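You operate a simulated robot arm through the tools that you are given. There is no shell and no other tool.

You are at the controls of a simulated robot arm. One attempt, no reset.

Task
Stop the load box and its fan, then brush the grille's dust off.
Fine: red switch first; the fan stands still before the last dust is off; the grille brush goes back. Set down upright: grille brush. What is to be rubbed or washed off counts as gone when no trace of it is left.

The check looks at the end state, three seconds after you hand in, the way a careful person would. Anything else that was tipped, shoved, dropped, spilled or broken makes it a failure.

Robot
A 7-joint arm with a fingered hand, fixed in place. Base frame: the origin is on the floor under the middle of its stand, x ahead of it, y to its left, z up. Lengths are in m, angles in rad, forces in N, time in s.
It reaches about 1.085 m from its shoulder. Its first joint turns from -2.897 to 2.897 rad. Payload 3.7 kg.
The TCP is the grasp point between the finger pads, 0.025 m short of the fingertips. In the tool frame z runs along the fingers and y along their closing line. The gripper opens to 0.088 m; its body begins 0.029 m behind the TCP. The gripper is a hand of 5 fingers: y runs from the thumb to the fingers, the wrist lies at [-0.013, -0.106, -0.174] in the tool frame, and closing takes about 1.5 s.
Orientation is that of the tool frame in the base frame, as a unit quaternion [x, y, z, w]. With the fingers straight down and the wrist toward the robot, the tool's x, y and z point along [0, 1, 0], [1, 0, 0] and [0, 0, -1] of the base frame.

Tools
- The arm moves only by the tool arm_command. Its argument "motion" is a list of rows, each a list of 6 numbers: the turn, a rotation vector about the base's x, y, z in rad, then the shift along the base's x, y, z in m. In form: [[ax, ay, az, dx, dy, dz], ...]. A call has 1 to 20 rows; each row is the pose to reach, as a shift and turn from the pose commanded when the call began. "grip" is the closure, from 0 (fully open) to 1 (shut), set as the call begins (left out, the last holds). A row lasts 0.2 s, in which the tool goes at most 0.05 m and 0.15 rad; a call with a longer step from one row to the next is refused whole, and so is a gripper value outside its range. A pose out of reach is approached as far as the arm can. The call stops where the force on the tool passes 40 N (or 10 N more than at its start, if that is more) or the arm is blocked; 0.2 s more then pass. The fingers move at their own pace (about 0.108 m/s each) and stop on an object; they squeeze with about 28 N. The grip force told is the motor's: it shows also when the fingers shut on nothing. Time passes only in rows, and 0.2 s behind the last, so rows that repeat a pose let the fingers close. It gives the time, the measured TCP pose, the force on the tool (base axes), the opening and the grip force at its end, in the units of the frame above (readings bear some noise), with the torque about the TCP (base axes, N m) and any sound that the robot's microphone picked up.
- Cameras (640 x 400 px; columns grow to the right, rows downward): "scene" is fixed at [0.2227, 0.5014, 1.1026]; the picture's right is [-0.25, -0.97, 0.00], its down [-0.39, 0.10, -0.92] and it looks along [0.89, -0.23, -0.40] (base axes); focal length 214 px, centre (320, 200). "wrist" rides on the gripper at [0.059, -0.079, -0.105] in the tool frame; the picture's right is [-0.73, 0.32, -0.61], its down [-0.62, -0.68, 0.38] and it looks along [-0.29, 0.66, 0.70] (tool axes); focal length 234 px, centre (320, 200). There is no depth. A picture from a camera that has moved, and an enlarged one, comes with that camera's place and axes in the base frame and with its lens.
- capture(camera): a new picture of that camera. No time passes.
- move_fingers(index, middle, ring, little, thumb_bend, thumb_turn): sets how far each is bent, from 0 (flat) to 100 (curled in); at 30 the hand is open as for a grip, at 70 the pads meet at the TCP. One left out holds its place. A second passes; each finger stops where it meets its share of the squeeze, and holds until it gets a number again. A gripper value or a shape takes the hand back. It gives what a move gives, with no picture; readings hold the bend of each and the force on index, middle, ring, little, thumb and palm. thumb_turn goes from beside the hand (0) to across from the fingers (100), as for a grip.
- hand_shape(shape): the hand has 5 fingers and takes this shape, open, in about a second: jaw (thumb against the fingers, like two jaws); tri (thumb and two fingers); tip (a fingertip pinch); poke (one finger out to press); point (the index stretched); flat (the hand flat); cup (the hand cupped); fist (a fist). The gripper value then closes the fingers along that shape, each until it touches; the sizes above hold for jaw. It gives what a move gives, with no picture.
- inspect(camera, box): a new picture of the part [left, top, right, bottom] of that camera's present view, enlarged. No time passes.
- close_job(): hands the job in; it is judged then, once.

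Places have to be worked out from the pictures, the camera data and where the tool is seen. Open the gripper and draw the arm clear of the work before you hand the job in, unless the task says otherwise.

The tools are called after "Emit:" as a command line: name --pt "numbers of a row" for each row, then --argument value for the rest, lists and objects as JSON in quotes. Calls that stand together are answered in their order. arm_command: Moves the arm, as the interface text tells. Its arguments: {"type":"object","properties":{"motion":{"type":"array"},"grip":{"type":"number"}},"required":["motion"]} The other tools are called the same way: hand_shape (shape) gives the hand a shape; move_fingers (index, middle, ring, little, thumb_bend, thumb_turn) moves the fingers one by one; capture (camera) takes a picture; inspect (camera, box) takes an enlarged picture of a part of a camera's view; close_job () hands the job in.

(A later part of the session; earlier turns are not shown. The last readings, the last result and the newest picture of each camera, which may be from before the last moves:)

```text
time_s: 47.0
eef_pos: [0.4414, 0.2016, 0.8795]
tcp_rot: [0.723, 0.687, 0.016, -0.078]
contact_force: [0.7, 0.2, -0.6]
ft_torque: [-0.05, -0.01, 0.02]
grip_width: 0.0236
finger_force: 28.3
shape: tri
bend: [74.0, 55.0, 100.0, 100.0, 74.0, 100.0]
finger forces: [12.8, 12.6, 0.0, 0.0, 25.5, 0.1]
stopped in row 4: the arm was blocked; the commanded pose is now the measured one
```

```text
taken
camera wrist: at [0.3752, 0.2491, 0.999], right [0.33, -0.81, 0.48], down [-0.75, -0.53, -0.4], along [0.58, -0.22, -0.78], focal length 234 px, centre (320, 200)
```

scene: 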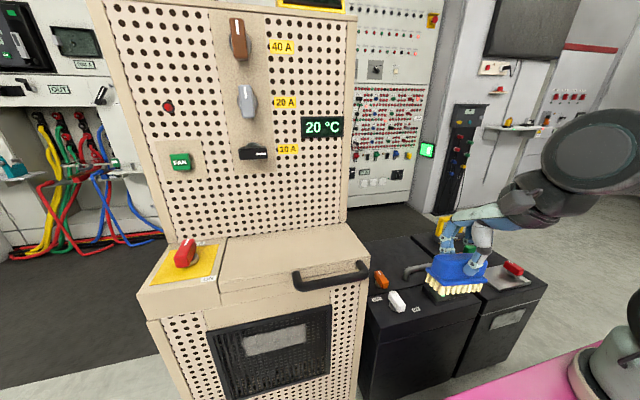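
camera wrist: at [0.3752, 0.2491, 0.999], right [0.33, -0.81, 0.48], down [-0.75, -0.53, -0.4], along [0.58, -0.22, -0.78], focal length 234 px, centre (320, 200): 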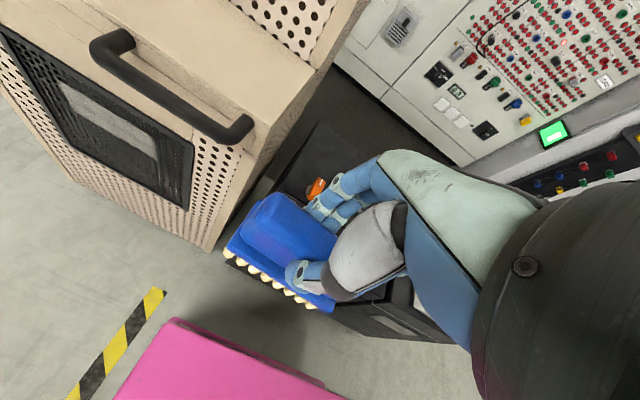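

The arm blocked itself in that folded posture and the hand tilted by about 9°, with the brush still firmly held. I'll back out toward larger x and z, where travel was free before, and level the hand again.

Emit:
arm_command --pt "0 0 0 0.025 -0.01 0.02" --pt "-0.03 -0.02 0.01 0.055 -0.015 0.045" --pt "-0.065 -0.044 0.025 0.085 -0.015 0.075" --pt "-0.1 -0.066 0.038 0.115 -0.015 0.11" --pt "-0.133 -0.088 0.051 0.13 -0.015 0.145" --pt "-0.133 -0.088 0.051 0.13 -0.015 0.18" --pt "-0.133 -0.088 0.051 0.13 -0.015 0.2" --pt "-0.133 -0.088 0.051 0.13 -0.015 0.2"

Emit:
capture --camera "scene"

Emit:
capture --camera "wrist"

```text
time_s: 47.8
eef_pos: [0.4586, 0.2325, 0.9359]
tcp_rot: [0.657, 0.753, 0.004, -0.039]
contact_force: [0.3, -1.2, -1.2]
ft_torque: [0.05, 0.04, 0.03]
grip_width: 0.024
finger_force: 27.8
shape: tri
bend: [74.0, 55.0, 100.0, 100.0, 74.0, 100.0]
finger forces: [12.9, 12.9, 0.0, 0.0, 25.7, 0.1]
stopped in row 3: the arm was blocked; the commanded pose is now the measured one
```

```text
taken
```

scene: 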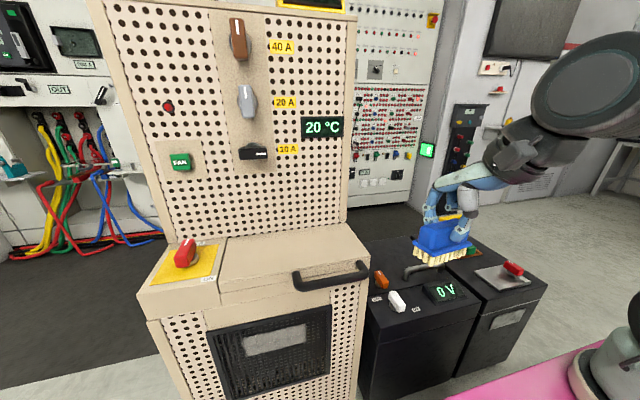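

```text
taken
camera wrist: at [0.3782, 0.2728, 1.0496], right [0.45, -0.71, 0.54], down [-0.61, -0.69, -0.39], along [0.65, -0.16, -0.74], focal length 234 px, centre (320, 200)
```

wrist: 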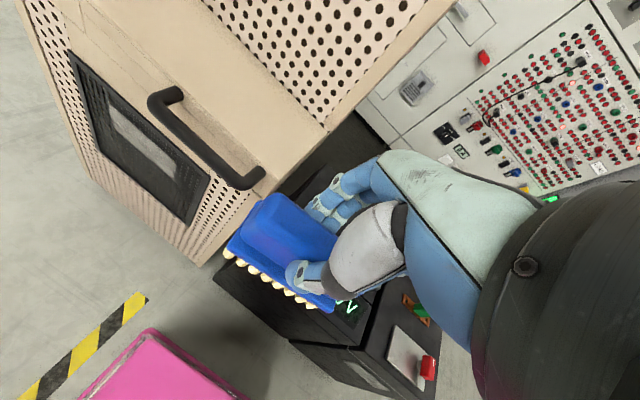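

It blocked again but has moved to (0.459, 0.233, 0.936) with less tilt. I'll make slower, smaller steps outward and upward without rotation to leave this posture.

Emit:
arm_command --pt "0 0 0 0.01 0 0.01" --pt "0 0 0 0.02 0 0.02" --pt "0 0 0 0.03 0 0.03" --pt "0 0 0 0.04 0 0.04" --pt "0 0 0 0.05 0 0.05" --pt "0 0 0 0.06 0 0.06" --pt "0 0 0 0.07 0 0.07" --pt "0 0 0 0.08 0 0.08"

```text
time_s: 49.2
eef_pos: [0.4585, 0.238, 0.9523]
tcp_rot: [0.622, 0.782, -0.03, -0.04]
contact_force: [-0.4, -0.2, -0.6]
ft_torque: [0.0, -0.01, -0.01]
grip_width: 0.0239
finger_force: 28.3
shape: tri
bend: [74.0, 55.0, 100.0, 100.0, 74.0, 100.0]
finger forces: [12.8, 13.0, 0.0, 0.1, 25.8, 0.0]
stopped in row 7: the arm was blocked; the commanded pose is now the measured one
```

The tool barely moved, so some joint is limited or a link touches something. I'll look at both cameras to see the arm's posture.

Emit:
capture --camera "scene"

Emit:
inspect --camera "scene" --box '[440, 0, 640, 400]'

Emit:
capture --camera "wrist"

```text
taken
```

scene: 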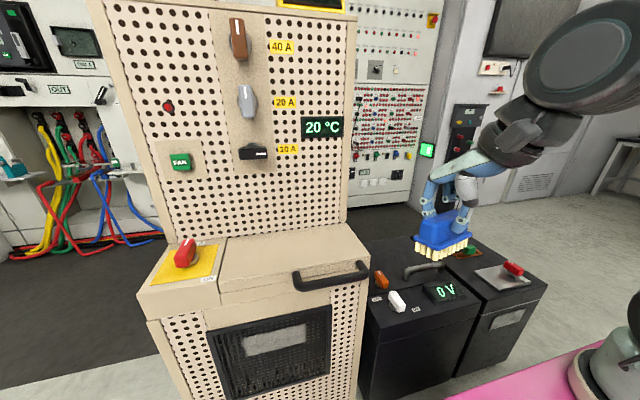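

```text
1.00 times, centred on (540, 200) of scene (not enlarged: the box is as wide or as high as the picture)
camera zoom: at [0.2227, 0.5014, 1.1026], right [-0.25, -0.97, 0.0], down [-0.39, 0.1, -0.92], along [0.89, -0.23, -0.4], focal length 214 px, centre (100, 200)
```

zoom: 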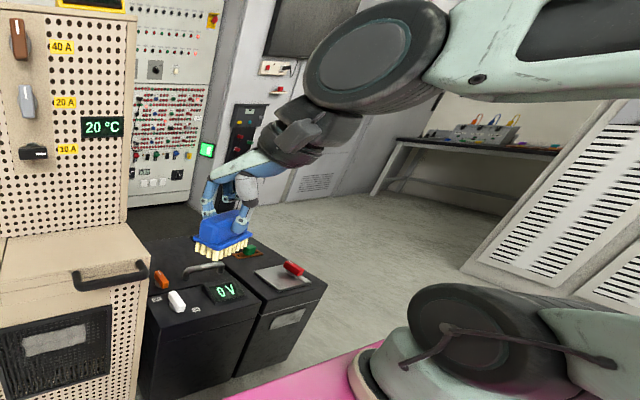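

```text
taken
camera wrist: at [0.3784, 0.2778, 1.067], right [0.54, -0.64, 0.55], down [-0.56, -0.76, -0.33], along [0.63, -0.13, -0.76], focal length 234 px, centre (320, 200)
```

wrist: 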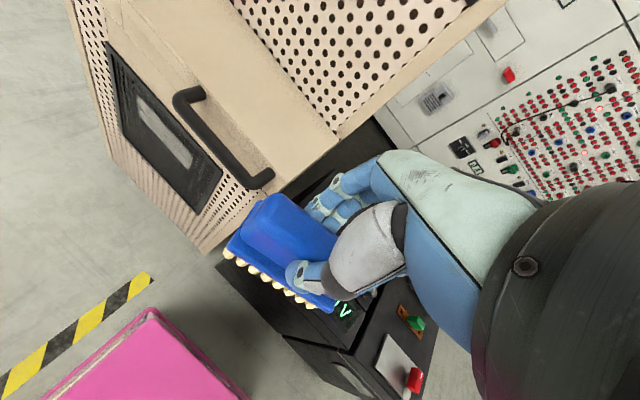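

The wide view shows the elbow far back to the right, with nothing touching. It looks like a joint limit from folding in too close. I'll retrace toward the last good pose at around (0.53, 0.11, 0.90).

Emit:
arm_command --pt "0 0 0 0.01 -0.015 -0.005" --pt "0 0 0 0.02 -0.03 -0.01" --pt "0 0 0 0.03 -0.05 -0.02" --pt "0 0 0 0.04 -0.07 -0.03" --pt "0 0 0 0.055 -0.09 -0.04" --pt "0 0 0 0.07 -0.11 -0.045" --pt "0 0 0 0.085 -0.13 -0.05"

```text
time_s: 50.9
eef_pos: [0.5378, 0.1349, 0.9005]
tcp_rot: [0.603, 0.796, -0.039, -0.019]
contact_force: [-0.3, 0.0, -1.2]
ft_torque: [0.0, -0.04, -0.02]
grip_width: 0.0241
finger_force: 28.3
shape: tri
bend: [74.0, 55.0, 100.0, 100.0, 74.0, 100.0]
finger forces: [12.8, 12.9, 0.0, 0.0, 25.6, 0.0]
```

It freed up and is now at (0.538, 0.135, 0.90). I'll raise it to about (0.57, 0.18, 1.08), a posture used before without trouble, and straighten the hand to vertical, yaw 0.

Emit:
arm_command --pt "-0.002 -0.015 -0.035 0.008 0.005 0.02" --pt "-0.004 -0.03 -0.07 0.015 0.015 0.045" --pt "-0.006 -0.045 -0.105 0.02 0.025 0.07" --pt "-0.009 -0.06 -0.14 0.025 0.035 0.095" --pt "-0.011 -0.08 -0.18 0.027 0.045 0.12" --pt "-0.014 -0.099 -0.227 0.027 0.06 0.15" --pt "-0.014 -0.099 -0.227 0.027 0.072 0.178" --pt "-0.014 -0.099 -0.227 0.027 0.072 0.178"

Emit:
capture --camera "wrist"

Emit:
inspect --camera "scene" --box '[440, 0, 640, 400]'

```text
time_s: 51.9
eef_pos: [0.5085, 0.1325, 0.9281]
tcp_rot: [0.665, 0.741, -0.045, -0.086]
contact_force: [0.4, -0.5, -0.5]
ft_torque: [0.0, 0.02, -0.01]
grip_width: 0.0238
finger_force: 27.7
shape: tri
bend: [74.0, 55.0, 100.0, 100.0, 74.0, 100.0]
finger forces: [12.8, 13.0, 0.0, 0.1, 25.6, 0.1]
stopped in row 5: the arm was blocked; the commanded pose is now the measured one
```

```text
taken
camera wrist: at [0.4453, 0.1773, 1.0515], right [0.5, -0.71, 0.49], down [-0.67, -0.68, -0.29], along [0.54, -0.18, -0.82], focal length 234 px, centre (320, 200)
```

wrist: 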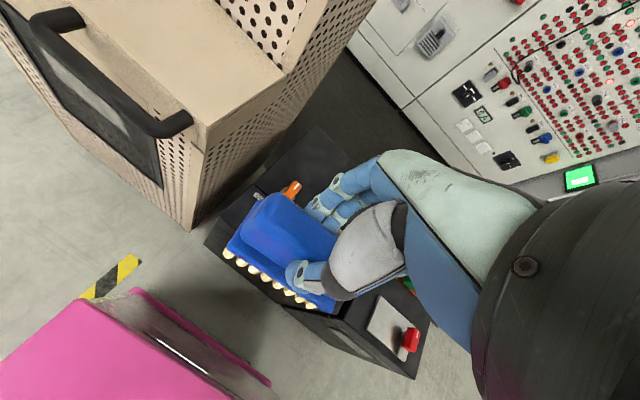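

```text
1.00 times, centred on (540, 200) of scene (not enlarged: the box is as wide or as high as the picture)
camera zoom: at [0.2227, 0.5014, 1.1026], right [-0.25, -0.97, 0.0], down [-0.39, 0.1, -0.92], along [0.89, -0.23, -0.4], focal length 214 px, centre (100, 200)
```

zoom: 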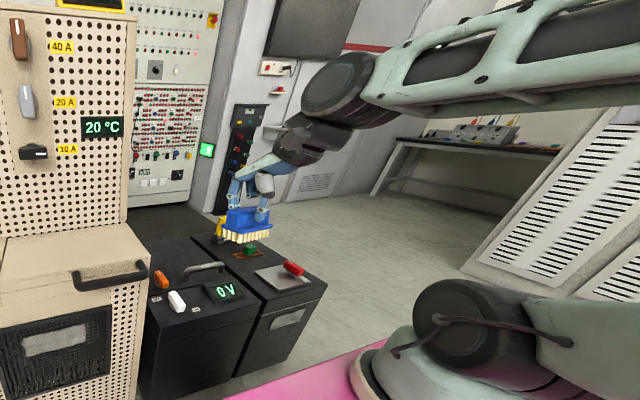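

It is still joint-limited so close in. Moving outward in +x worked before, so I'll go well out to about x=0.66 without rotating, and only then correct the orientation.

Emit:
arm_command --pt "0 0 0 0.015 -0.005 -0.005" --pt "0 0 0 0.03 -0.01 -0.01" --pt "0 0 0 0.05 -0.02 -0.015" --pt "0 0 0 0.07 -0.03 -0.02" --pt "0 0 0 0.09 -0.04 -0.02" --pt "0 0 0 0.115 -0.05 -0.02" --pt "0 0 0 0.14 -0.055 -0.02" --pt "0 0 0 0.165 -0.06 -0.02" --pt "0 0 0 0.165 -0.06 -0.02"

```text
time_s: 52.8
eef_pos: [0.5144, 0.161, 0.9075]
tcp_rot: [0.608, 0.79, -0.063, -0.053]
contact_force: [0.2, 0.1, -0.4]
ft_torque: [0.02, -0.03, 0.0]
grip_width: 0.0238
finger_force: 28.0
shape: tri
bend: [74.0, 55.0, 100.0, 100.0, 74.0, 100.0]
finger forces: [12.8, 12.8, 0.0, 0.0, 25.5, 0.1]
stopped in row 4: the arm was blocked; the commanded pose is now the measured one
```

Blocked again. I'll look at the arm beyond the frame to the right to see whether a link is touching something.

Emit:
inspect --camera "scene" --box '[600, 0, 640, 400]'

Emit:
inspect --camera "wrist" --box '[560, 0, 640, 400]'

Emit:
inspect --camera "wrist" --box '[200, 360, 440, 400]'

```text
1.00 times, centred on (620, 200) of scene (not enlarged: the box is as wide or as high as the picture)
camera zoom: at [0.2227, 0.5014, 1.1026], right [-0.25, -0.97, 0.0], down [-0.39, 0.1, -0.92], along [0.89, -0.23, -0.4], focal length 214 px, centre (20, 200)
```

zoom: 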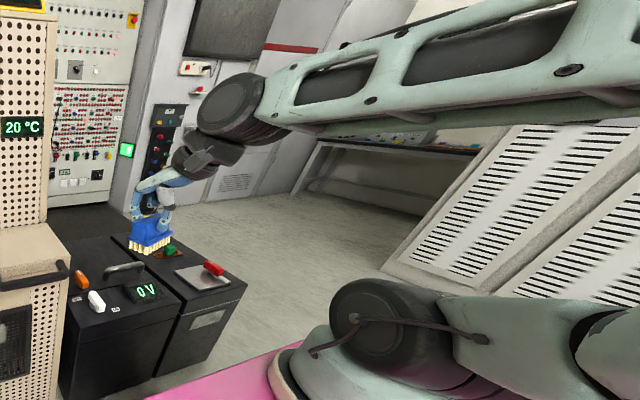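

```text
1.00 times, centred on (600, 200) of wrist (not enlarged: the box is as wide or as high as the picture)
camera zoom: at [0.4413, 0.2014, 1.0247], right [0.59, -0.6, 0.54], down [-0.55, -0.79, -0.27], along [0.59, -0.14, -0.8], focal length 234 px, centre (40, 200)
```

zoom: 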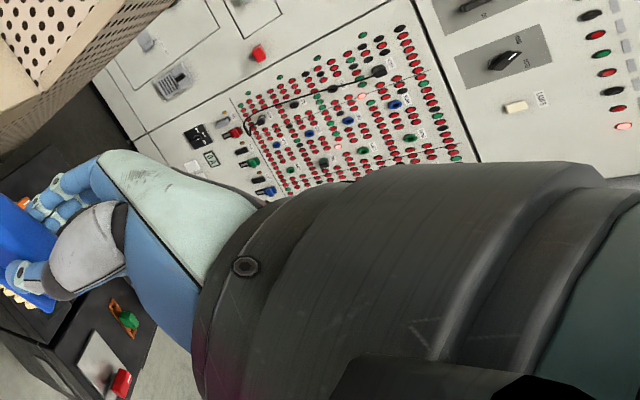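

```text
2.67 times, centred on (320, 380) of wrist
camera zoom: at [0.4413, 0.2014, 1.0247], right [0.59, -0.6, 0.54], down [-0.55, -0.79, -0.27], along [0.59, -0.14, -0.8], focal length 624 px, centre (320, -280)
```

zoom: 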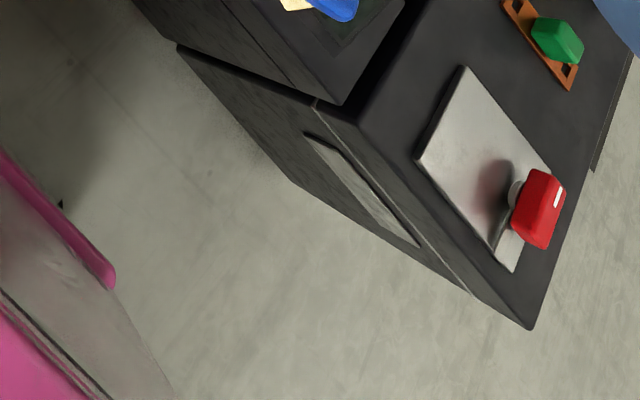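

The picture shows the upper arm laid right back: the wrist is only about 0.27 m from the shoulder, at the fold limit, so fast moves stall there. I'll move slowly, 5 mm per row, straight away from the shoulder (mostly up, plus left and forward).

Emit:
arm_command --pt "0 0 0 0 0 0" --pt "0 0 0 0.002 0.002 0.004" --pt "0 0 0 0.004 0.004 0.008" --pt "0 0 0 0.006 0.006 0.012" --pt "0 0 0 0.008 0.008 0.016" --pt "0 0 0 0.01 0.01 0.02" --pt "0 0 0 0.012 0.012 0.024" --pt "0 0 0 0.014 0.014 0.028" --pt "0 0 0 0.016 0.016 0.032" --pt "0 0 0 0.018 0.018 0.036" --pt "0 0 0 0.02 0.02 0.04" --pt "0 0 0 0.022 0.022 0.044" --pt "0 0 0 0.024 0.024 0.048" --pt "0 0 0 0.026 0.026 0.052"

```text
time_s: 55.7
eef_pos: [0.4986, 0.1603, 0.9031]
tcp_rot: [0.611, 0.78, -0.097, -0.092]
contact_force: [-0.4, 0.3, -1.2]
ft_torque: [-0.02, -0.04, -0.05]
grip_width: 0.0241
finger_force: 27.9
shape: tri
bend: [74.0, 55.0, 100.0, 100.0, 74.0, 100.0]
finger forces: [12.9, 12.9, 0.0, 0.0, 25.5, 0.1]
stopped in row 14: the arm was blocked; the commanded pose is now the measured one
```

Up did not work, but the earlier outward, right and downward direction did. I'll go slowly that way toward (0.62, 0.06, 0.83), reversing how I came in.

Emit:
arm_command --pt "0 0 0 0.005 -0.006 -0.003" --pt "0 0 0 0.01 -0.012 -0.006" --pt "0 0 0 0.016 -0.02 -0.01" --pt "0 0 0 0.022 -0.028 -0.014" --pt "0 0 0 0.03 -0.036 -0.018" --pt "0 0 0 0.038 -0.044 -0.024" --pt "0 0 0 0.046 -0.052 -0.03" --pt "0 0 0 0.055 -0.06 -0.036" --pt "0 0 0 0.065 -0.068 -0.042" --pt "0 0 0 0.075 -0.076 -0.048" --pt "0 0 0 0.085 -0.084 -0.054" --pt "0 0 0 0.095 -0.09 -0.06" --pt "0 0 0 0.105 -0.095 -0.066" --pt "0 0 0 0.12 -0.1 -0.07" --pt "0 0 0 0.12 -0.1 -0.07"

Emit:
capture --camera "wrist"

Emit:
inspect --camera "scene" --box '[600, 0, 640, 400]'

```text
time_s: 57.3
eef_pos: [0.5058, 0.1637, 0.8783]
tcp_rot: [0.552, 0.826, -0.109, -0.034]
contact_force: [0.4, -0.5, -1.0]
ft_torque: [0.01, -0.02, -0.01]
grip_width: 0.0239
finger_force: 28.1
shape: tri
bend: [74.0, 55.0, 100.0, 100.0, 74.0, 100.0]
finger forces: [12.7, 12.9, 0.0, 0.1, 25.4, 0.0]
stopped in row 8: the arm was blocked; the commanded pose is now the measured one
```

```text
taken
camera wrist: at [0.4291, 0.2038, 0.9961], right [0.68, -0.46, 0.57], down [-0.44, -0.88, -0.18], along [0.58, -0.13, -0.8], focal length 234 px, centre (320, 200)
```

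wrist: 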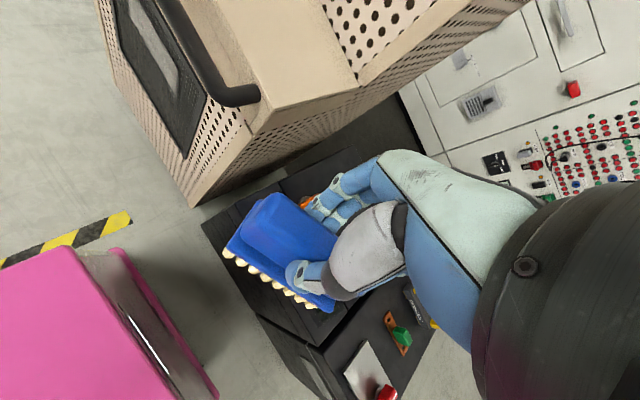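

```text
1.00 times, centred on (620, 200) of scene (not enlarged: the box is as wide or as high as the picture)
camera zoom: at [0.2227, 0.5014, 1.1026], right [-0.25, -0.97, 0.0], down [-0.39, 0.1, -0.92], along [0.89, -0.23, -0.4], focal length 214 px, centre (20, 200)
```

zoom: 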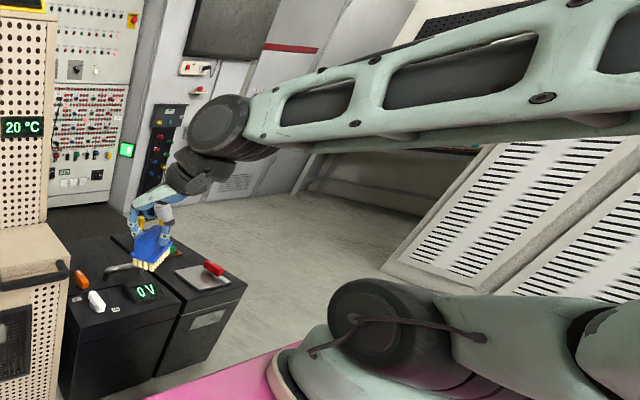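

The stall seems tied to the arm being nearly fully folded. Before commanding more, I'll hold still for two seconds and see whether the pose is stable or drifting.

Emit:
arm_command --pt "0 0 0 0 0 0" --pt "0 0 0 0 0 0" --pt "0 0 0 0 0 0" --pt "0 0 0 0 0 0" --pt "0 0 0 0 0 0" --pt "0 0 0 0 0 0" --pt "0 0 0 0 0 0" --pt "0 0 0 0 0 0"

Emit:
inspect --camera "scene" --box '[600, 360, 640, 400]'

```text
time_s: 59.1
eef_pos: [0.5065, 0.1636, 0.8811]
tcp_rot: [0.552, 0.827, -0.107, -0.031]
contact_force: [0.3, -0.2, -1.8]
ft_torque: [0.01, 0.03, 0.0]
grip_width: 0.0239
finger_force: 28.0
shape: tri
bend: [74.0, 55.0, 100.0, 100.0, 74.0, 100.0]
finger forces: [12.7, 12.7, 0.0, 0.1, 25.5, 0.0]
```

```text
10.00 times, centred on (620, 380) of scene
camera zoom: at [0.2227, 0.5014, 1.1026], right [-0.25, -0.97, 0.0], down [-0.39, 0.1, -0.92], along [0.89, -0.23, -0.4], focal length 2145 px, centre (-2680, -1600)
```

zoom: 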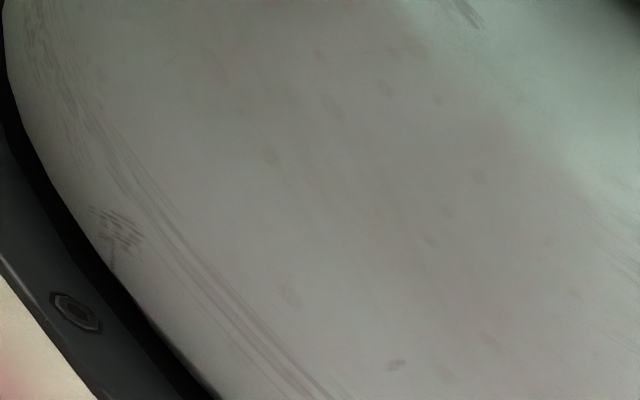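

The pose is stable. I'll probe with a small, slow +x move (2 cm) and hold at the end to see how it follows.

Emit:
arm_command --pt "0 0 0 0.004 0 0" --pt "0 0 0 0.008 0 0" --pt "0 0 0 0.012 0 0" --pt "0 0 0 0.016 0 0" --pt "0 0 0 0.02 0 0" --pt "0 0 0 0.02 0 0" --pt "0 0 0 0.02 0 0" --pt "0 0 0 0.02 0 0"

```text
time_s: 60.9
eef_pos: [0.5089, 0.1725, 0.8751]
tcp_rot: [0.538, 0.835, -0.115, -0.017]
contact_force: [0.2, 0.7, -1.1]
ft_torque: [-0.01, -0.01, 0.01]
grip_width: 0.0242
finger_force: 28.4
shape: tri
bend: [74.0, 55.0, 100.0, 100.0, 74.0, 100.0]
finger forces: [12.8, 12.9, 0.1, 0.0, 25.5, 0.0]
```

The +x request turned into sideways drift and yaw, so one joint is stuck in that direction. I'll probe other directions with small slow moves, first up.

Emit:
arm_command --pt "0 0 0 0 0 0.005" --pt "0 0 0 0 0 0.01" --pt "0 0 0 0 0 0.015" --pt "0 0 0 0 0 0.02" --pt "0 0 0 0 0 0.02" --pt "0 0 0 0 0 0.02"

Emit:
arm_command --pt "0 0 0 0 0.005 0" --pt "0 0 0 0 0.01 0" --pt "0 0 0 0 0.015 0" --pt "0 0 0 0 0.02 0" --pt "0 0 0 0 0.02 0" --pt "0 0 0 0 0.02 0"

```text
time_s: 62.3
eef_pos: [0.5101, 0.1587, 0.8888]
tcp_rot: [0.551, 0.826, -0.118, -0.023]
contact_force: [-0.3, -0.3, -1.4]
ft_torque: [-0.01, -0.01, -0.01]
grip_width: 0.0237
finger_force: 27.9
shape: tri
bend: [74.0, 55.0, 100.0, 100.0, 74.0, 100.0]
finger forces: [12.8, 12.9, 0.0, 0.0, 25.6, 0.0]
```

```text
time_s: 63.9
eef_pos: [0.5048, 0.1667, 0.876]
tcp_rot: [0.553, 0.822, -0.127, -0.038]
contact_force: [-1.1, -0.2, -0.4]
ft_torque: [0.02, 0.0, -0.01]
grip_width: 0.024
finger_force: 27.9
shape: tri
bend: [74.0, 55.0, 100.0, 100.0, 74.0, 100.0]
finger forces: [12.8, 12.9, 0.0, 0.0, 25.6, 0.0]
stopped in row 6: the arm was blocked; the commanded pose is now the measured one
```

The arm barely follows in any direction, so a link seems physically wedged, probably near the elbow, which I cannot see well. I'll look as far right and up as the scene view allows.

Emit:
inspect --camera "scene" --box '[638, 0, 640, 400]'

Emit:
inspect --camera "scene" --box '[638, 398, 640, 400]'

Emit:
inspect --camera "wrist" --box '[0, 398, 640, 400]'

Emit:
inspect --camera "wrist" --box '[0, 0, 2, 400]'

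```text
1.00 times, centred on (639, 200) of scene (not enlarged: the box is as wide or as high as the picture)
camera zoom: at [0.2227, 0.5014, 1.1026], right [-0.25, -0.97, 0.0], down [-0.39, 0.1, -0.92], along [0.89, -0.23, -0.4], focal length 214 px, centre (1, 200)
```

zoom: 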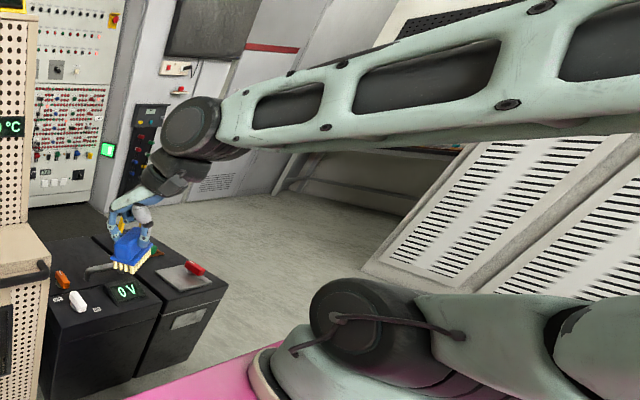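

```text
16.00 times, centred on (639, 399) of scene
camera zoom: at [0.2227, 0.5014, 1.1026], right [-0.25, -0.97, 0.0], down [-0.39, 0.1, -0.92], along [0.89, -0.23, -0.4], focal length 3432 px, centre (-4784, -2984)
```

zoom: 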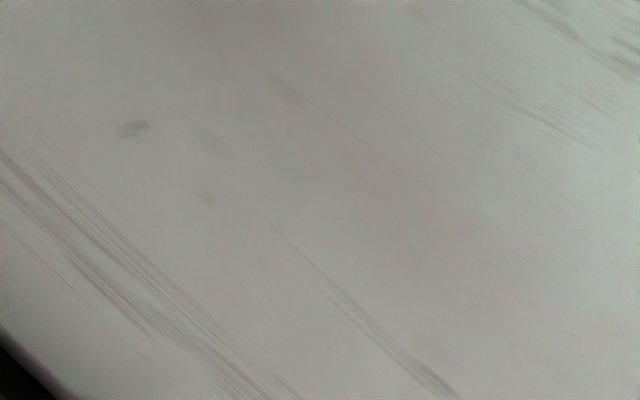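

```text
1.00 times, centred on (320, 399) of wrist (not enlarged: the box is as wide or as high as the picture)
camera zoom: at [0.431, 0.2112, 0.9938], right [0.69, -0.45, 0.56], down [-0.45, -0.88, -0.15], along [0.56, -0.15, -0.81], focal length 234 px, centre (320, 1)
```

zoom: 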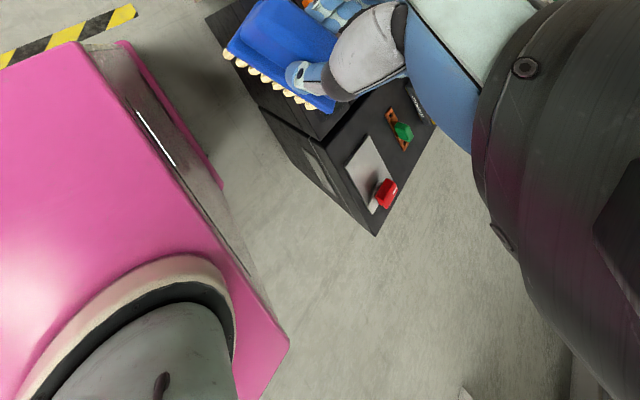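

```text
1.00 times, centred on (1, 200) of wrist (not enlarged: the box is as wide or as high as the picture)
camera zoom: at [0.431, 0.2112, 0.9938], right [0.69, -0.45, 0.56], down [-0.45, -0.88, -0.15], along [0.56, -0.15, -0.81], focal length 234 px, centre (639, 200)
```

zoom: 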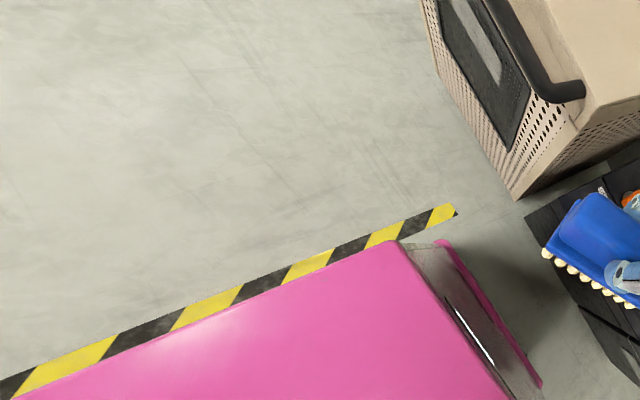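

The tool has tilted about 15° because the wrist cannot get nearer the base. I'll swing the hand back upright about the wrist itself (TCP outward plus counter-tilt), which should mainly use the wrist joints.

Emit:
arm_command --pt "0.016 -0.021 -0.004 0.004 0.003 0.002" --pt "0.033 -0.041 -0.007 0.008 0.006 0.004" --pt "0.049 -0.062 -0.011 0.012 0.009 0.006" --pt "0.065 -0.082 -0.014 0.016 0.011 0.008" --pt "0.082 -0.103 -0.018 0.02 0.014 0.01" --pt "0.098 -0.124 -0.022 0.024 0.017 0.012" --pt "0.114 -0.144 -0.025 0.028 0.02 0.014" --pt "0.13 -0.165 -0.029 0.032 0.022 0.016" --pt "0.147 -0.185 -0.032 0.036 0.025 0.018" --pt "0.163 -0.206 -0.036 0.04 0.028 0.021"

```text
time_s: 66.1
eef_pos: [0.5452, 0.2052, 0.8913]
tcp_rot: [0.572, 0.82, -0.011, 0.013]
contact_force: [0.0, -1.1, -0.5]
ft_torque: [-0.01, 0.0, -0.03]
grip_width: 0.0236
finger_force: 27.7
shape: tri
bend: [74.0, 55.0, 100.0, 100.0, 74.0, 100.0]
finger forces: [12.8, 12.9, 0.0, 0.0, 25.6, 0.1]
```

That worked: the hand is nearly vertical at (0.545, 0.205, 0.891). I'll continue slowly outward and up from here.

Emit:
arm_command --pt "0 0 0 0.004 0.002 0.002" --pt "0 0 0 0.008 0.004 0.004" --pt "0 0 0 0.013 0.007 0.007" --pt "0 0 0 0.018 0.01 0.01" --pt "0 0 0 0.024 0.013 0.013" --pt "0 0 0 0.03 0.016 0.016" --pt "0 0 0 0.036 0.02 0.02" --pt "0 0 0 0.043 0.024 0.024" --pt "0 0 0 0.05 0.028 0.028" --pt "0 0 0 0.05 0.028 0.028"

```text
time_s: 68.1
eef_pos: [0.5254, 0.2228, 0.8656]
tcp_rot: [0.554, 0.831, -0.057, 0.0]
contact_force: [0.6, 0.0, 0.3]
ft_torque: [-0.01, 0.0, 0.03]
grip_width: 0.024
finger_force: 28.2
shape: tri
bend: [74.0, 55.0, 100.0, 100.0, 74.0, 100.0]
finger forces: [12.7, 12.9, 0.0, 0.0, 25.5, 0.0]
stopped in row 10: the arm was blocked; the commanded pose is now the measured one
```

The net drift of the wrist over these moves is left (+y), outward and slightly down, so that direction is free, and it's where I want to go. I'll command slowly +y and down.

Emit:
arm_command --pt "0 0 0 0 0.006 -0.002" --pt "0 0 0 0 0.012 -0.004" --pt "0 0 0 0 0.018 -0.006" --pt "0 0 0 0 0.024 -0.009" --pt "0 0 0 0 0.03 -0.012" --pt "0 0 0 0 0.036 -0.015" --pt "0 0 0 0 0.042 -0.018" --pt "0 0 0 0 0.048 -0.021" --pt "0 0 0 0 0.054 -0.024" --pt "0 0 0 0 0.06 -0.027" --pt "0 0 0 0 0.06 -0.027"

Emit:
inspect --camera "scene" --box '[638, 0, 640, 400]'

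```text
time_s: 70.7
eef_pos: [0.4929, 0.2637, 0.8116]
tcp_rot: [0.546, 0.833, -0.086, -0.011]
contact_force: [0.1, -0.6, -1.2]
ft_torque: [0.02, 0.01, 0.05]
grip_width: 0.0239
finger_force: 27.9
shape: tri
bend: [74.0, 55.0, 100.0, 100.0, 74.0, 100.0]
finger forces: [12.8, 12.8, 0.1, 0.1, 25.6, 0.0]
stopped in row 11: the arm was blocked; the commanded pose is now the measured one
```

```text
1.00 times, centred on (639, 200) of scene (not enlarged: the box is as wide or as high as the picture)
camera zoom: at [0.2227, 0.5014, 1.1026], right [-0.25, -0.97, 0.0], down [-0.39, 0.1, -0.92], along [0.89, -0.23, -0.4], focal length 214 px, centre (1, 200)
```

zoom: 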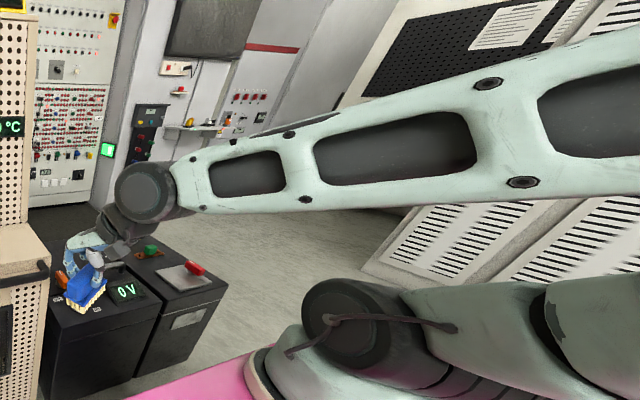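

It keeps progressing left and down, now at (0.493, 0.264, 0.812), with clear space around. I'll continue the same way toward the grille side.

Emit:
arm_command --pt "0 0 0 0 0.006 0" --pt "0 0 0 0 0.014 0" --pt "0 0 0 0 0.022 0" --pt "0 0 0 0 0.03 0" --pt "0 0 0 0 0.038 0" --pt "0 0 0 0 0.046 0" --pt "0 0 0 0 0.054 0" --pt "0 0 0 0 0.062 0" --pt "0 0 0 0 0.07 0" --pt "0 0 0 0 0.078 0" --pt "0 0 0 0 0.086 0"

Emit:
capture --camera "wrist"

Emit:
inspect --camera "scene" --box '[638, 0, 640, 400]'

```text
time_s: 72.7
eef_pos: [0.453, 0.2772, 0.7713]
tcp_rot: [0.549, 0.823, -0.139, -0.027]
contact_force: [0.4, -1.1, 0.0]
ft_torque: [0.01, -0.05, 0.02]
grip_width: 0.0238
finger_force: 28.1
shape: tri
bend: [74.0, 55.0, 100.0, 100.0, 74.0, 100.0]
finger forces: [12.9, 12.8, 0.1, 0.1, 25.5, 0.0]
stopped in row 9: the arm was blocked; the commanded pose is now the measured one
```

```text
taken
camera wrist: at [0.3783, 0.3237, 0.8867], right [0.7, -0.42, 0.58], down [-0.44, -0.89, -0.12], along [0.57, -0.17, -0.81], focal length 234 px, centre (320, 200)
```

wrist: 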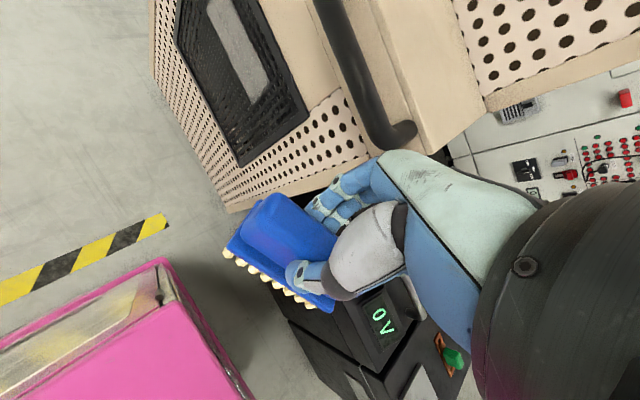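

```text
1.00 times, centred on (639, 200) of scene (not enlarged: the box is as wide or as high as the picture)
camera zoom: at [0.2227, 0.5014, 1.1026], right [-0.25, -0.97, 0.0], down [-0.39, 0.1, -0.92], along [0.89, -0.23, -0.4], focal length 214 px, centre (1, 200)
```

zoom: 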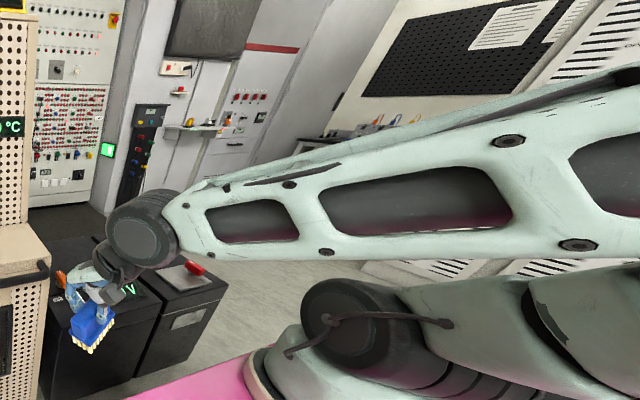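

Commands that swing the base clockwise or extend get stuck, while swinging counter-clockwise moves freely, as if the elbow is caught beside something behind me. From here I'll try lifting straight up with a slight leftward, counter-clockwise bias.

Emit:
arm_command --pt "0 0 0 -0.002 0.004 0.006" --pt "0 0 0 -0.004 0.008 0.012" --pt "0 0 0 -0.006 0.013 0.018" --pt "0 0 0 -0.008 0.018 0.024" --pt "0 0 0 -0.01 0.024 0.03" --pt "0 0 0 -0.012 0.03 0.036" --pt "0 0 0 -0.014 0.036 0.042" --pt "0 0 0 -0.016 0.042 0.048" --pt "0 0 0 -0.018 0.048 0.054" --pt "0 0 0 -0.02 0.054 0.06"

Emit:
inspect --camera "scene" --box '[638, 0, 640, 400]'

```text
time_s: 75.1
eef_pos: [0.4317, 0.2768, 0.7969]
tcp_rot: [0.585, 0.789, -0.184, -0.036]
contact_force: [-0.3, 0.1, -0.6]
ft_torque: [0.02, -0.03, -0.02]
grip_width: 0.0237
finger_force: 28.8
shape: tri
bend: [74.0, 55.0, 100.0, 100.0, 74.0, 100.0]
finger forces: [13.0, 12.9, 0.0, 0.0, 25.5, 0.0]
stopped in row 10: the arm was blocked; the commanded pose is now the measured one
```

```text
1.00 times, centred on (639, 200) of scene (not enlarged: the box is as wide or as high as the picture)
camera zoom: at [0.2227, 0.5014, 1.1026], right [-0.25, -0.97, 0.0], down [-0.39, 0.1, -0.92], along [0.89, -0.23, -0.4], focal length 214 px, centre (1, 200)
```

zoom: 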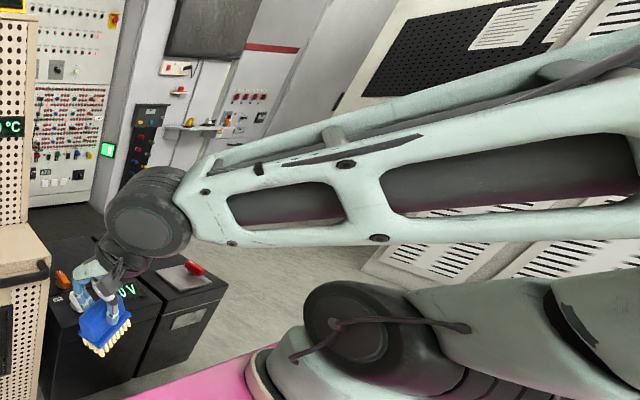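

The forearm has rolled slightly and still stalls. I want to see what is behind the shoulder; the wrist camera's extended lower-left view should show the stand area.

Emit:
inspect --camera "wrist" --box '[0, 0, 4, 800]'

Emit:
inspect --camera "wrist" --box '[0, 396, 640, 400]'

```text
refused: 800 is not a number from 0 to 400
```

```text
1.00 times, centred on (320, 398) of wrist (not enlarged: the box is as wide or as high as the picture)
camera zoom: at [0.3693, 0.3387, 0.9128], right [0.69, -0.45, 0.57], down [-0.53, -0.85, -0.03], along [0.5, -0.28, -0.82], focal length 234 px, centre (320, 2)
```

zoom: 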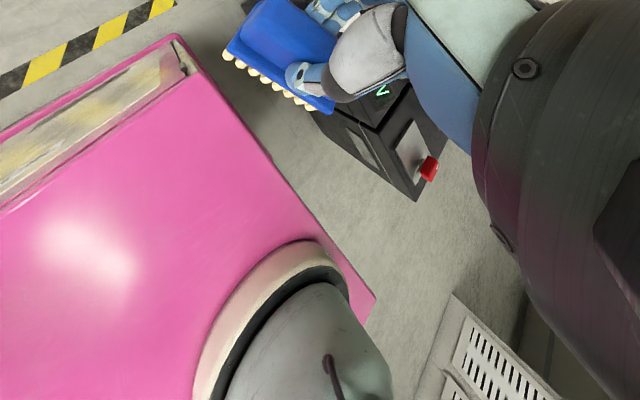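

The stand shows nothing odd, and the last move did follow partly (up about half). I'll test a small upward request with a longer hold, to see whether the arm catches up slowly or is truly stopped.

Emit:
arm_command --pt "0 0 0 0 0.003 0.005" --pt "0 0 0 0 0.006 0.01" --pt "0 0 0 0 0.01 0.015" --pt "0 0 0 0 0.01 0.02" --pt "0 0 0 0 0.01 0.02" --pt "0 0 0 0 0.01 0.02" --pt "0 0 0 0 0.01 0.02" --pt "0 0 0 0 0.01 0.02" --pt "0 0 0 0 0.01 0.02" --pt "0 0 0 0 0.01 0.02" --pt "0 0 0 0 0.01 0.02"

```text
time_s: 77.5
eef_pos: [0.43, 0.2946, 0.8213]
tcp_rot: [0.582, 0.792, -0.181, -0.034]
contact_force: [0.0, 0.0, -0.5]
ft_torque: [0.05, -0.01, 0.02]
grip_width: 0.0237
finger_force: 27.9
shape: tri
bend: [74.0, 55.0, 100.0, 100.0, 74.0, 100.0]
finger forces: [12.9, 12.8, 0.0, 0.0, 25.6, 0.0]
```

It followed fully this time, so this direction (up, left) is free. I'll continue further that way.

Emit:
arm_command --pt "0 0 0 0 0.005 0.006" --pt "0 0 0 0 0.01 0.012" --pt "0 0 0 0 0.015 0.02" --pt "0 0 0 0 0.02 0.028" --pt "0 0 0 0 0.026 0.036" --pt "0 0 0 0 0.032 0.044" --pt "0 0 0 0 0.038 0.052" --pt "0 0 0 0 0.044 0.06" --pt "0 0 0 0 0.05 0.07" --pt "0 0 0 0 0.05 0.07" --pt "0 0 0 0 0.05 0.07"

```text
time_s: 79.9
eef_pos: [0.4323, 0.3413, 0.8904]
tcp_rot: [0.582, 0.791, -0.183, -0.039]
contact_force: [0.1, -0.3, -1.2]
ft_torque: [0.0, 0.0, 0.01]
grip_width: 0.024
finger_force: 28.4
shape: tri
bend: [74.0, 55.0, 100.0, 100.0, 74.0, 100.0]
finger forces: [12.9, 12.7, 0.0, 0.0, 25.4, 0.0]
```

The arm is free again and follows exactly. I'll carry on left to y≈0.5, away from the base, before turning the brush.

Emit:
arm_command --pt "0 0 0 0.001 0.01 0.002" --pt "0 0 0 0.003 0.025 0.004" --pt "0 0 0 0.006 0.045 0.006" --pt "0 0 0 0.009 0.065 0.008" --pt "0 0 0 0.012 0.085 0.01" --pt "0 0 0 0.015 0.105 0.01" --pt "0 0 0 0.018 0.125 0.01" --pt "0 0 0 0.02 0.145 0.01" --pt "0 0 0 0.02 0.16 0.01" --pt "0 0 0 0.02 0.16 0.01"

Emit:
capture --camera "wrist"

Emit:
capture --camera "scene"

```text
time_s: 81.8
eef_pos: [0.3622, 0.5074, 0.9272]
tcp_rot: [0.51, 0.841, -0.175, -0.057]
contact_force: [-0.5, 0.4, -1.5]
ft_torque: [0.02, 0.05, -0.01]
grip_width: 0.0239
finger_force: 28.0
shape: tri
bend: [74.0, 55.0, 100.0, 100.0, 74.0, 100.0]
finger forces: [12.8, 12.7, 0.2, 0.1, 25.2, 0.1]
stopped in row 9: the arm was blocked; the commanded pose is now the measured one
```

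```text
taken
camera wrist: at [0.2959, 0.5505, 1.0506], right [0.78, -0.36, 0.51], down [-0.38, -0.92, -0.07], along [0.5, -0.14, -0.86], focal length 234 px, centre (320, 200)
```

wrist: 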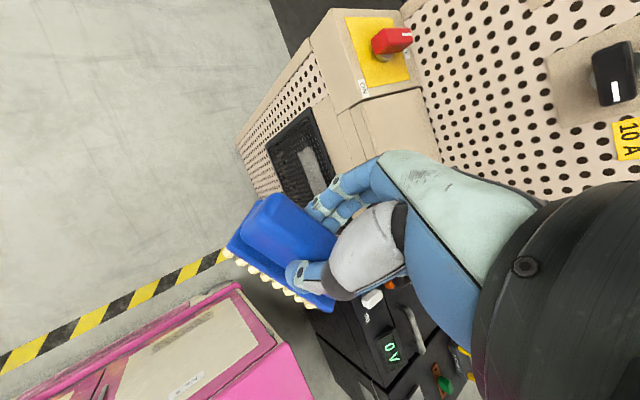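

```text
taken
```

scene: 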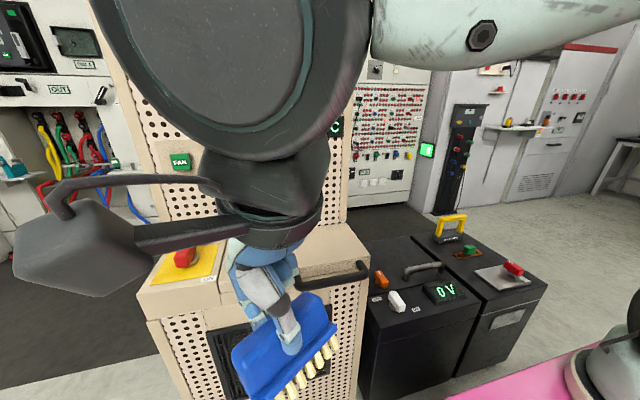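

It moved left and up well, but x lags by 9 cm, so something still resists on that side. I'll check the extended scene view to see the elbow now.

Emit:
inspect --camera "scene" --box '[638, 0, 640, 400]'

Emit:
inspect --camera "scene" --box '[0, 0, 640, 2]'

Emit:
inspect --camera "wrist" --box '[0, 396, 640, 400]'

```text
1.00 times, centred on (639, 200) of scene (not enlarged: the box is as wide or as high as the picture)
camera zoom: at [0.2227, 0.5014, 1.1026], right [-0.25, -0.97, 0.0], down [-0.39, 0.1, -0.92], along [0.89, -0.23, -0.4], focal length 214 px, centre (1, 200)
```

zoom: 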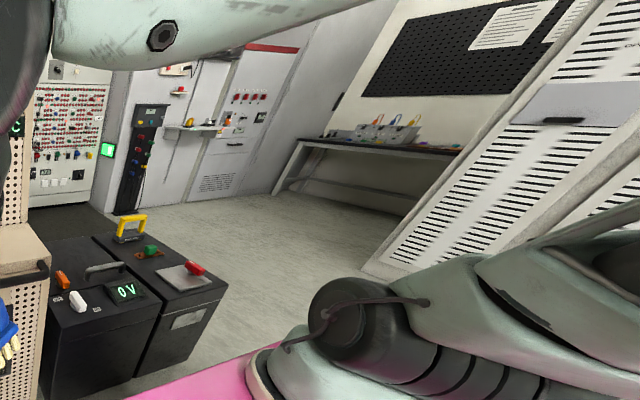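

```text
1.00 times, centred on (320, 1) of scene (not enlarged: the box is as wide or as high as the picture)
camera zoom: at [0.2227, 0.5014, 1.1026], right [-0.25, -0.97, 0.0], down [-0.39, 0.1, -0.92], along [0.89, -0.23, -0.4], focal length 214 px, centre (320, 399)
```

zoom: 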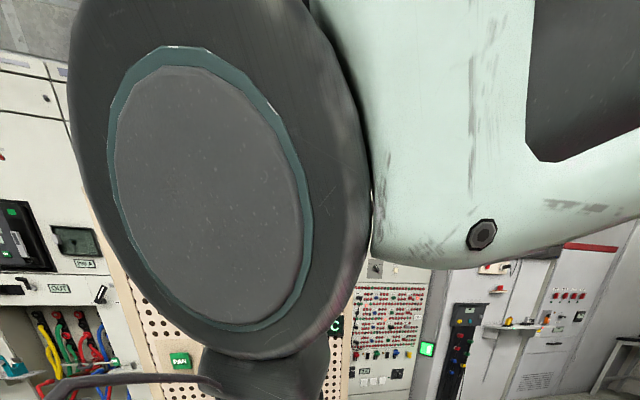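

```text
1.00 times, centred on (320, 398) of wrist (not enlarged: the box is as wide or as high as the picture)
camera zoom: at [0.2959, 0.5505, 1.0506], right [0.78, -0.36, 0.51], down [-0.38, -0.92, -0.07], along [0.5, -0.14, -0.86], focal length 234 px, centre (320, 2)
```

zoom: 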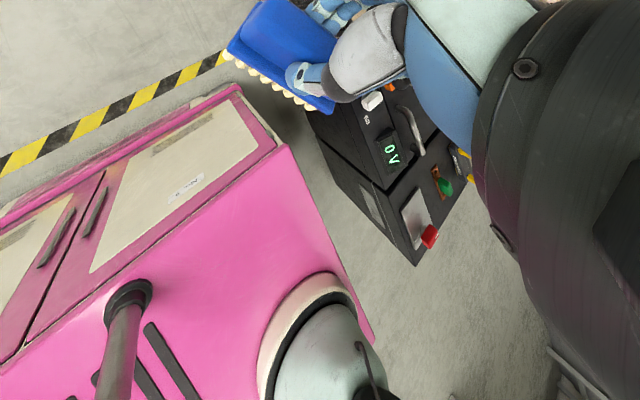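

There is a vertical pole on my own stand at about (0.09, 0.21), likely what the elbow caught on while folded. The arm is now in a normal elbow-up posture, clear of it. I'll probe a slow +x move with a downward bias from here.

Emit:
arm_command --pt "0 0 0 0.006 0 -0.002" --pt "0 0 0 0.012 0 -0.004" --pt "0 0 0 0.02 0 -0.006" --pt "0 0 0 0.03 0 -0.008" --pt "0 0 0 0.04 0 -0.01" --pt "0 0 0 0.04 0 -0.01" --pt "0 0 0 0.04 0 -0.01"

```text
time_s: 83.4
eef_pos: [0.4077, 0.5077, 0.9172]
tcp_rot: [0.515, 0.838, -0.173, -0.054]
contact_force: [0.3, -0.1, -1.0]
ft_torque: [0.04, -0.01, 0.01]
grip_width: 0.0236
finger_force: 28.5
shape: tri
bend: [74.0, 55.0, 100.0, 100.0, 74.0, 100.0]
finger forces: [12.8, 12.7, 0.1, 0.0, 25.2, 0.1]
```

It follows again. To stay clear of the pole and my stand I'll do the re-orientation farther forward, above the shelf level: first move to about (0.55, 0.50, 0.94).

Emit:
arm_command --pt "0 0 0 0.015 0 0.003" --pt "0 0 0 0.035 -0.001 0.006" --pt "0 0 0 0.055 -0.002 0.01" --pt "0 0 0 0.075 -0.003 0.014" --pt "0 0 0 0.095 -0.004 0.018" --pt "0 0 0 0.115 -0.005 0.022" --pt "0 0 0 0.135 -0.006 0.025" --pt "0 0 0 0.148 -0.007 0.025" --pt "0 0 0 0.148 -0.007 0.025"

Emit:
capture --camera "wrist"

Emit:
capture --camera "scene"

```text
time_s: 85.4
eef_pos: [0.5549, 0.4987, 0.9425]
tcp_rot: [0.515, 0.838, -0.174, -0.052]
contact_force: [-0.5, -0.9, -1.5]
ft_torque: [0.03, -0.02, 0.04]
grip_width: 0.0239
finger_force: 28.2
shape: tri
bend: [74.0, 55.0, 100.0, 100.0, 74.0, 100.0]
finger forces: [12.8, 12.8, 0.0, 0.0, 25.1, 0.0]
```

```text
taken
camera wrist: at [0.4885, 0.5433, 1.0629], right [0.77, -0.36, 0.52], down [-0.39, -0.92, -0.07], along [0.5, -0.15, -0.85], focal length 234 px, centre (320, 200)
```

wrist: 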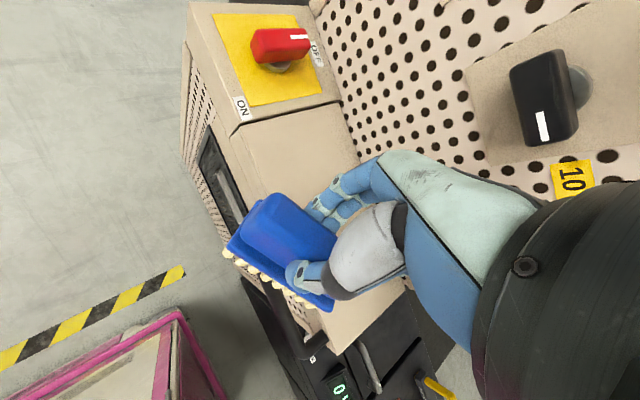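

```text
taken
```

scene: 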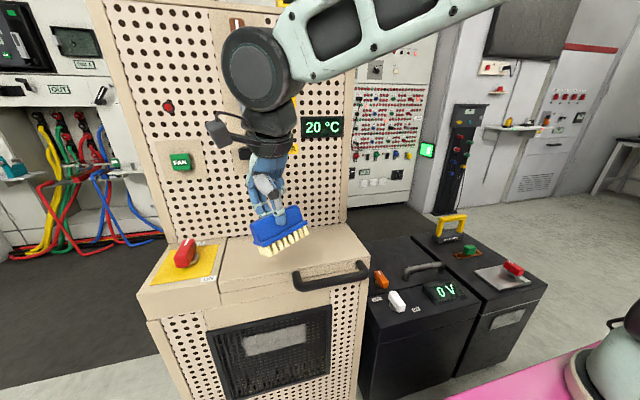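

The arm is fully responsive now. I'll start turning the brush toward the grille orientation (bristles to +x, wrist to the right) with the first half of the rotation, then check.

Emit:
arm_command --pt "-0.035 -0.094 0.0716 0 0 0" --pt "-0.07 -0.188 0.1431 0 0 0" --pt "-0.105 -0.282 0.2147 0 0 0" --pt "-0.14 -0.376 0.2863 0 0 0" --pt "-0.175 -0.47 0.3578 -0.005 0 0" --pt "-0.21 -0.564 0.4294 -0.01 0 0" --pt "-0.245 -0.658 0.5009 -0.015 0 0" --pt "-0.28 -0.752 0.5725 -0.02 0 0" --pt "-0.28 -0.752 0.5725 -0.02 0 0"

Emit:
capture --camera "scene"

```text
time_s: 87.4
eef_pos: [0.5352, 0.4986, 0.9422]
tcp_rot: [0.292, 0.876, -0.095, 0.373]
contact_force: [-0.7, 0.1, -1.6]
ft_torque: [0.0, -0.01, 0.01]
grip_width: 0.0241
finger_force: 28.1
shape: tri
bend: [74.0, 55.0, 100.0, 100.0, 74.0, 100.0]
finger forces: [12.7, 12.4, 0.0, 0.0, 25.3, 0.0]
```

```text
taken
```

scene: 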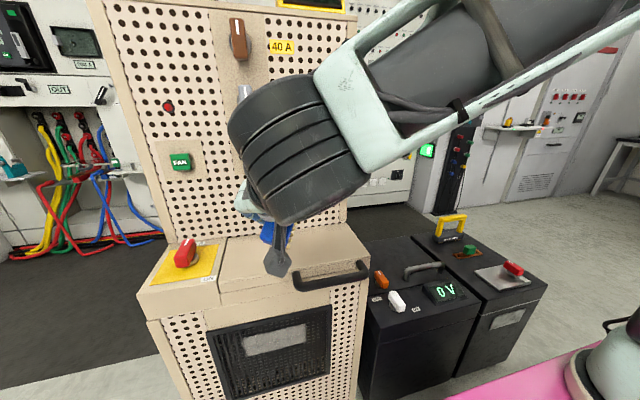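

Half-way and following exactly. I'll complete the rotation.

Emit:
arm_command --pt "-0.035 -0.094 0.0716 0 0 0" --pt "-0.07 -0.188 0.1431 0 0 0" --pt "-0.105 -0.282 0.2147 0 0 0" --pt "-0.14 -0.376 0.2863 0 0 0" --pt "-0.175 -0.47 0.3578 0 0 0" --pt "-0.21 -0.564 0.4294 0 0 0" --pt "-0.245 -0.658 0.5009 0 0 0" --pt "-0.28 -0.752 0.5725 0 0 0" --pt "-0.28 -0.752 0.5725 0 0 0"

Emit:
capture --camera "scene"

Emit:
capture --camera "wrist"

```text
time_s: 89.4
eef_pos: [0.5338, 0.4984, 0.9399]
tcp_rot: [0.001, 0.705, 0.006, 0.71]
contact_force: [-0.2, -0.7, 0.2]
ft_torque: [-0.03, 0.02, -0.01]
grip_width: 0.0242
finger_force: 27.8
shape: tri
bend: [74.0, 55.0, 100.0, 100.0, 74.0, 100.0]
finger forces: [12.9, 12.5, 0.1, 0.0, 25.3, 0.0]
```

```text
taken
```

scene: 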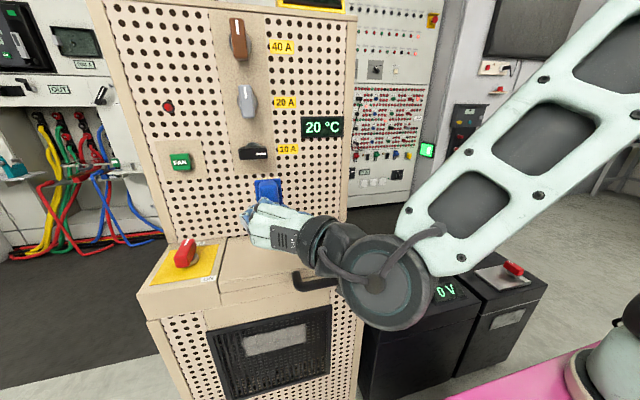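

```text
taken
camera wrist: at [0.4299, 0.4205, 0.8819], right [-0.61, 0.31, 0.73], down [0.38, -0.69, 0.62], along [0.69, 0.66, 0.3], focal length 234 px, centre (320, 200)
```

wrist: 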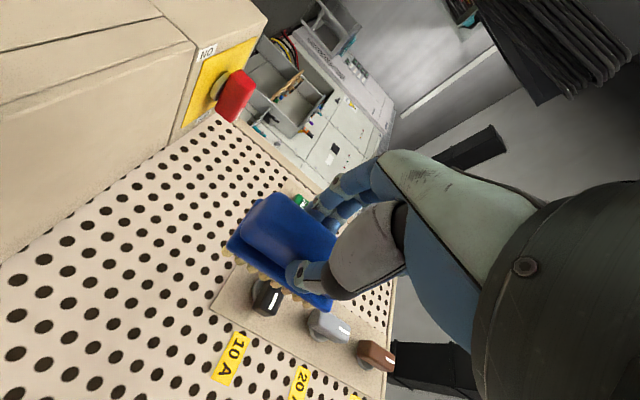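

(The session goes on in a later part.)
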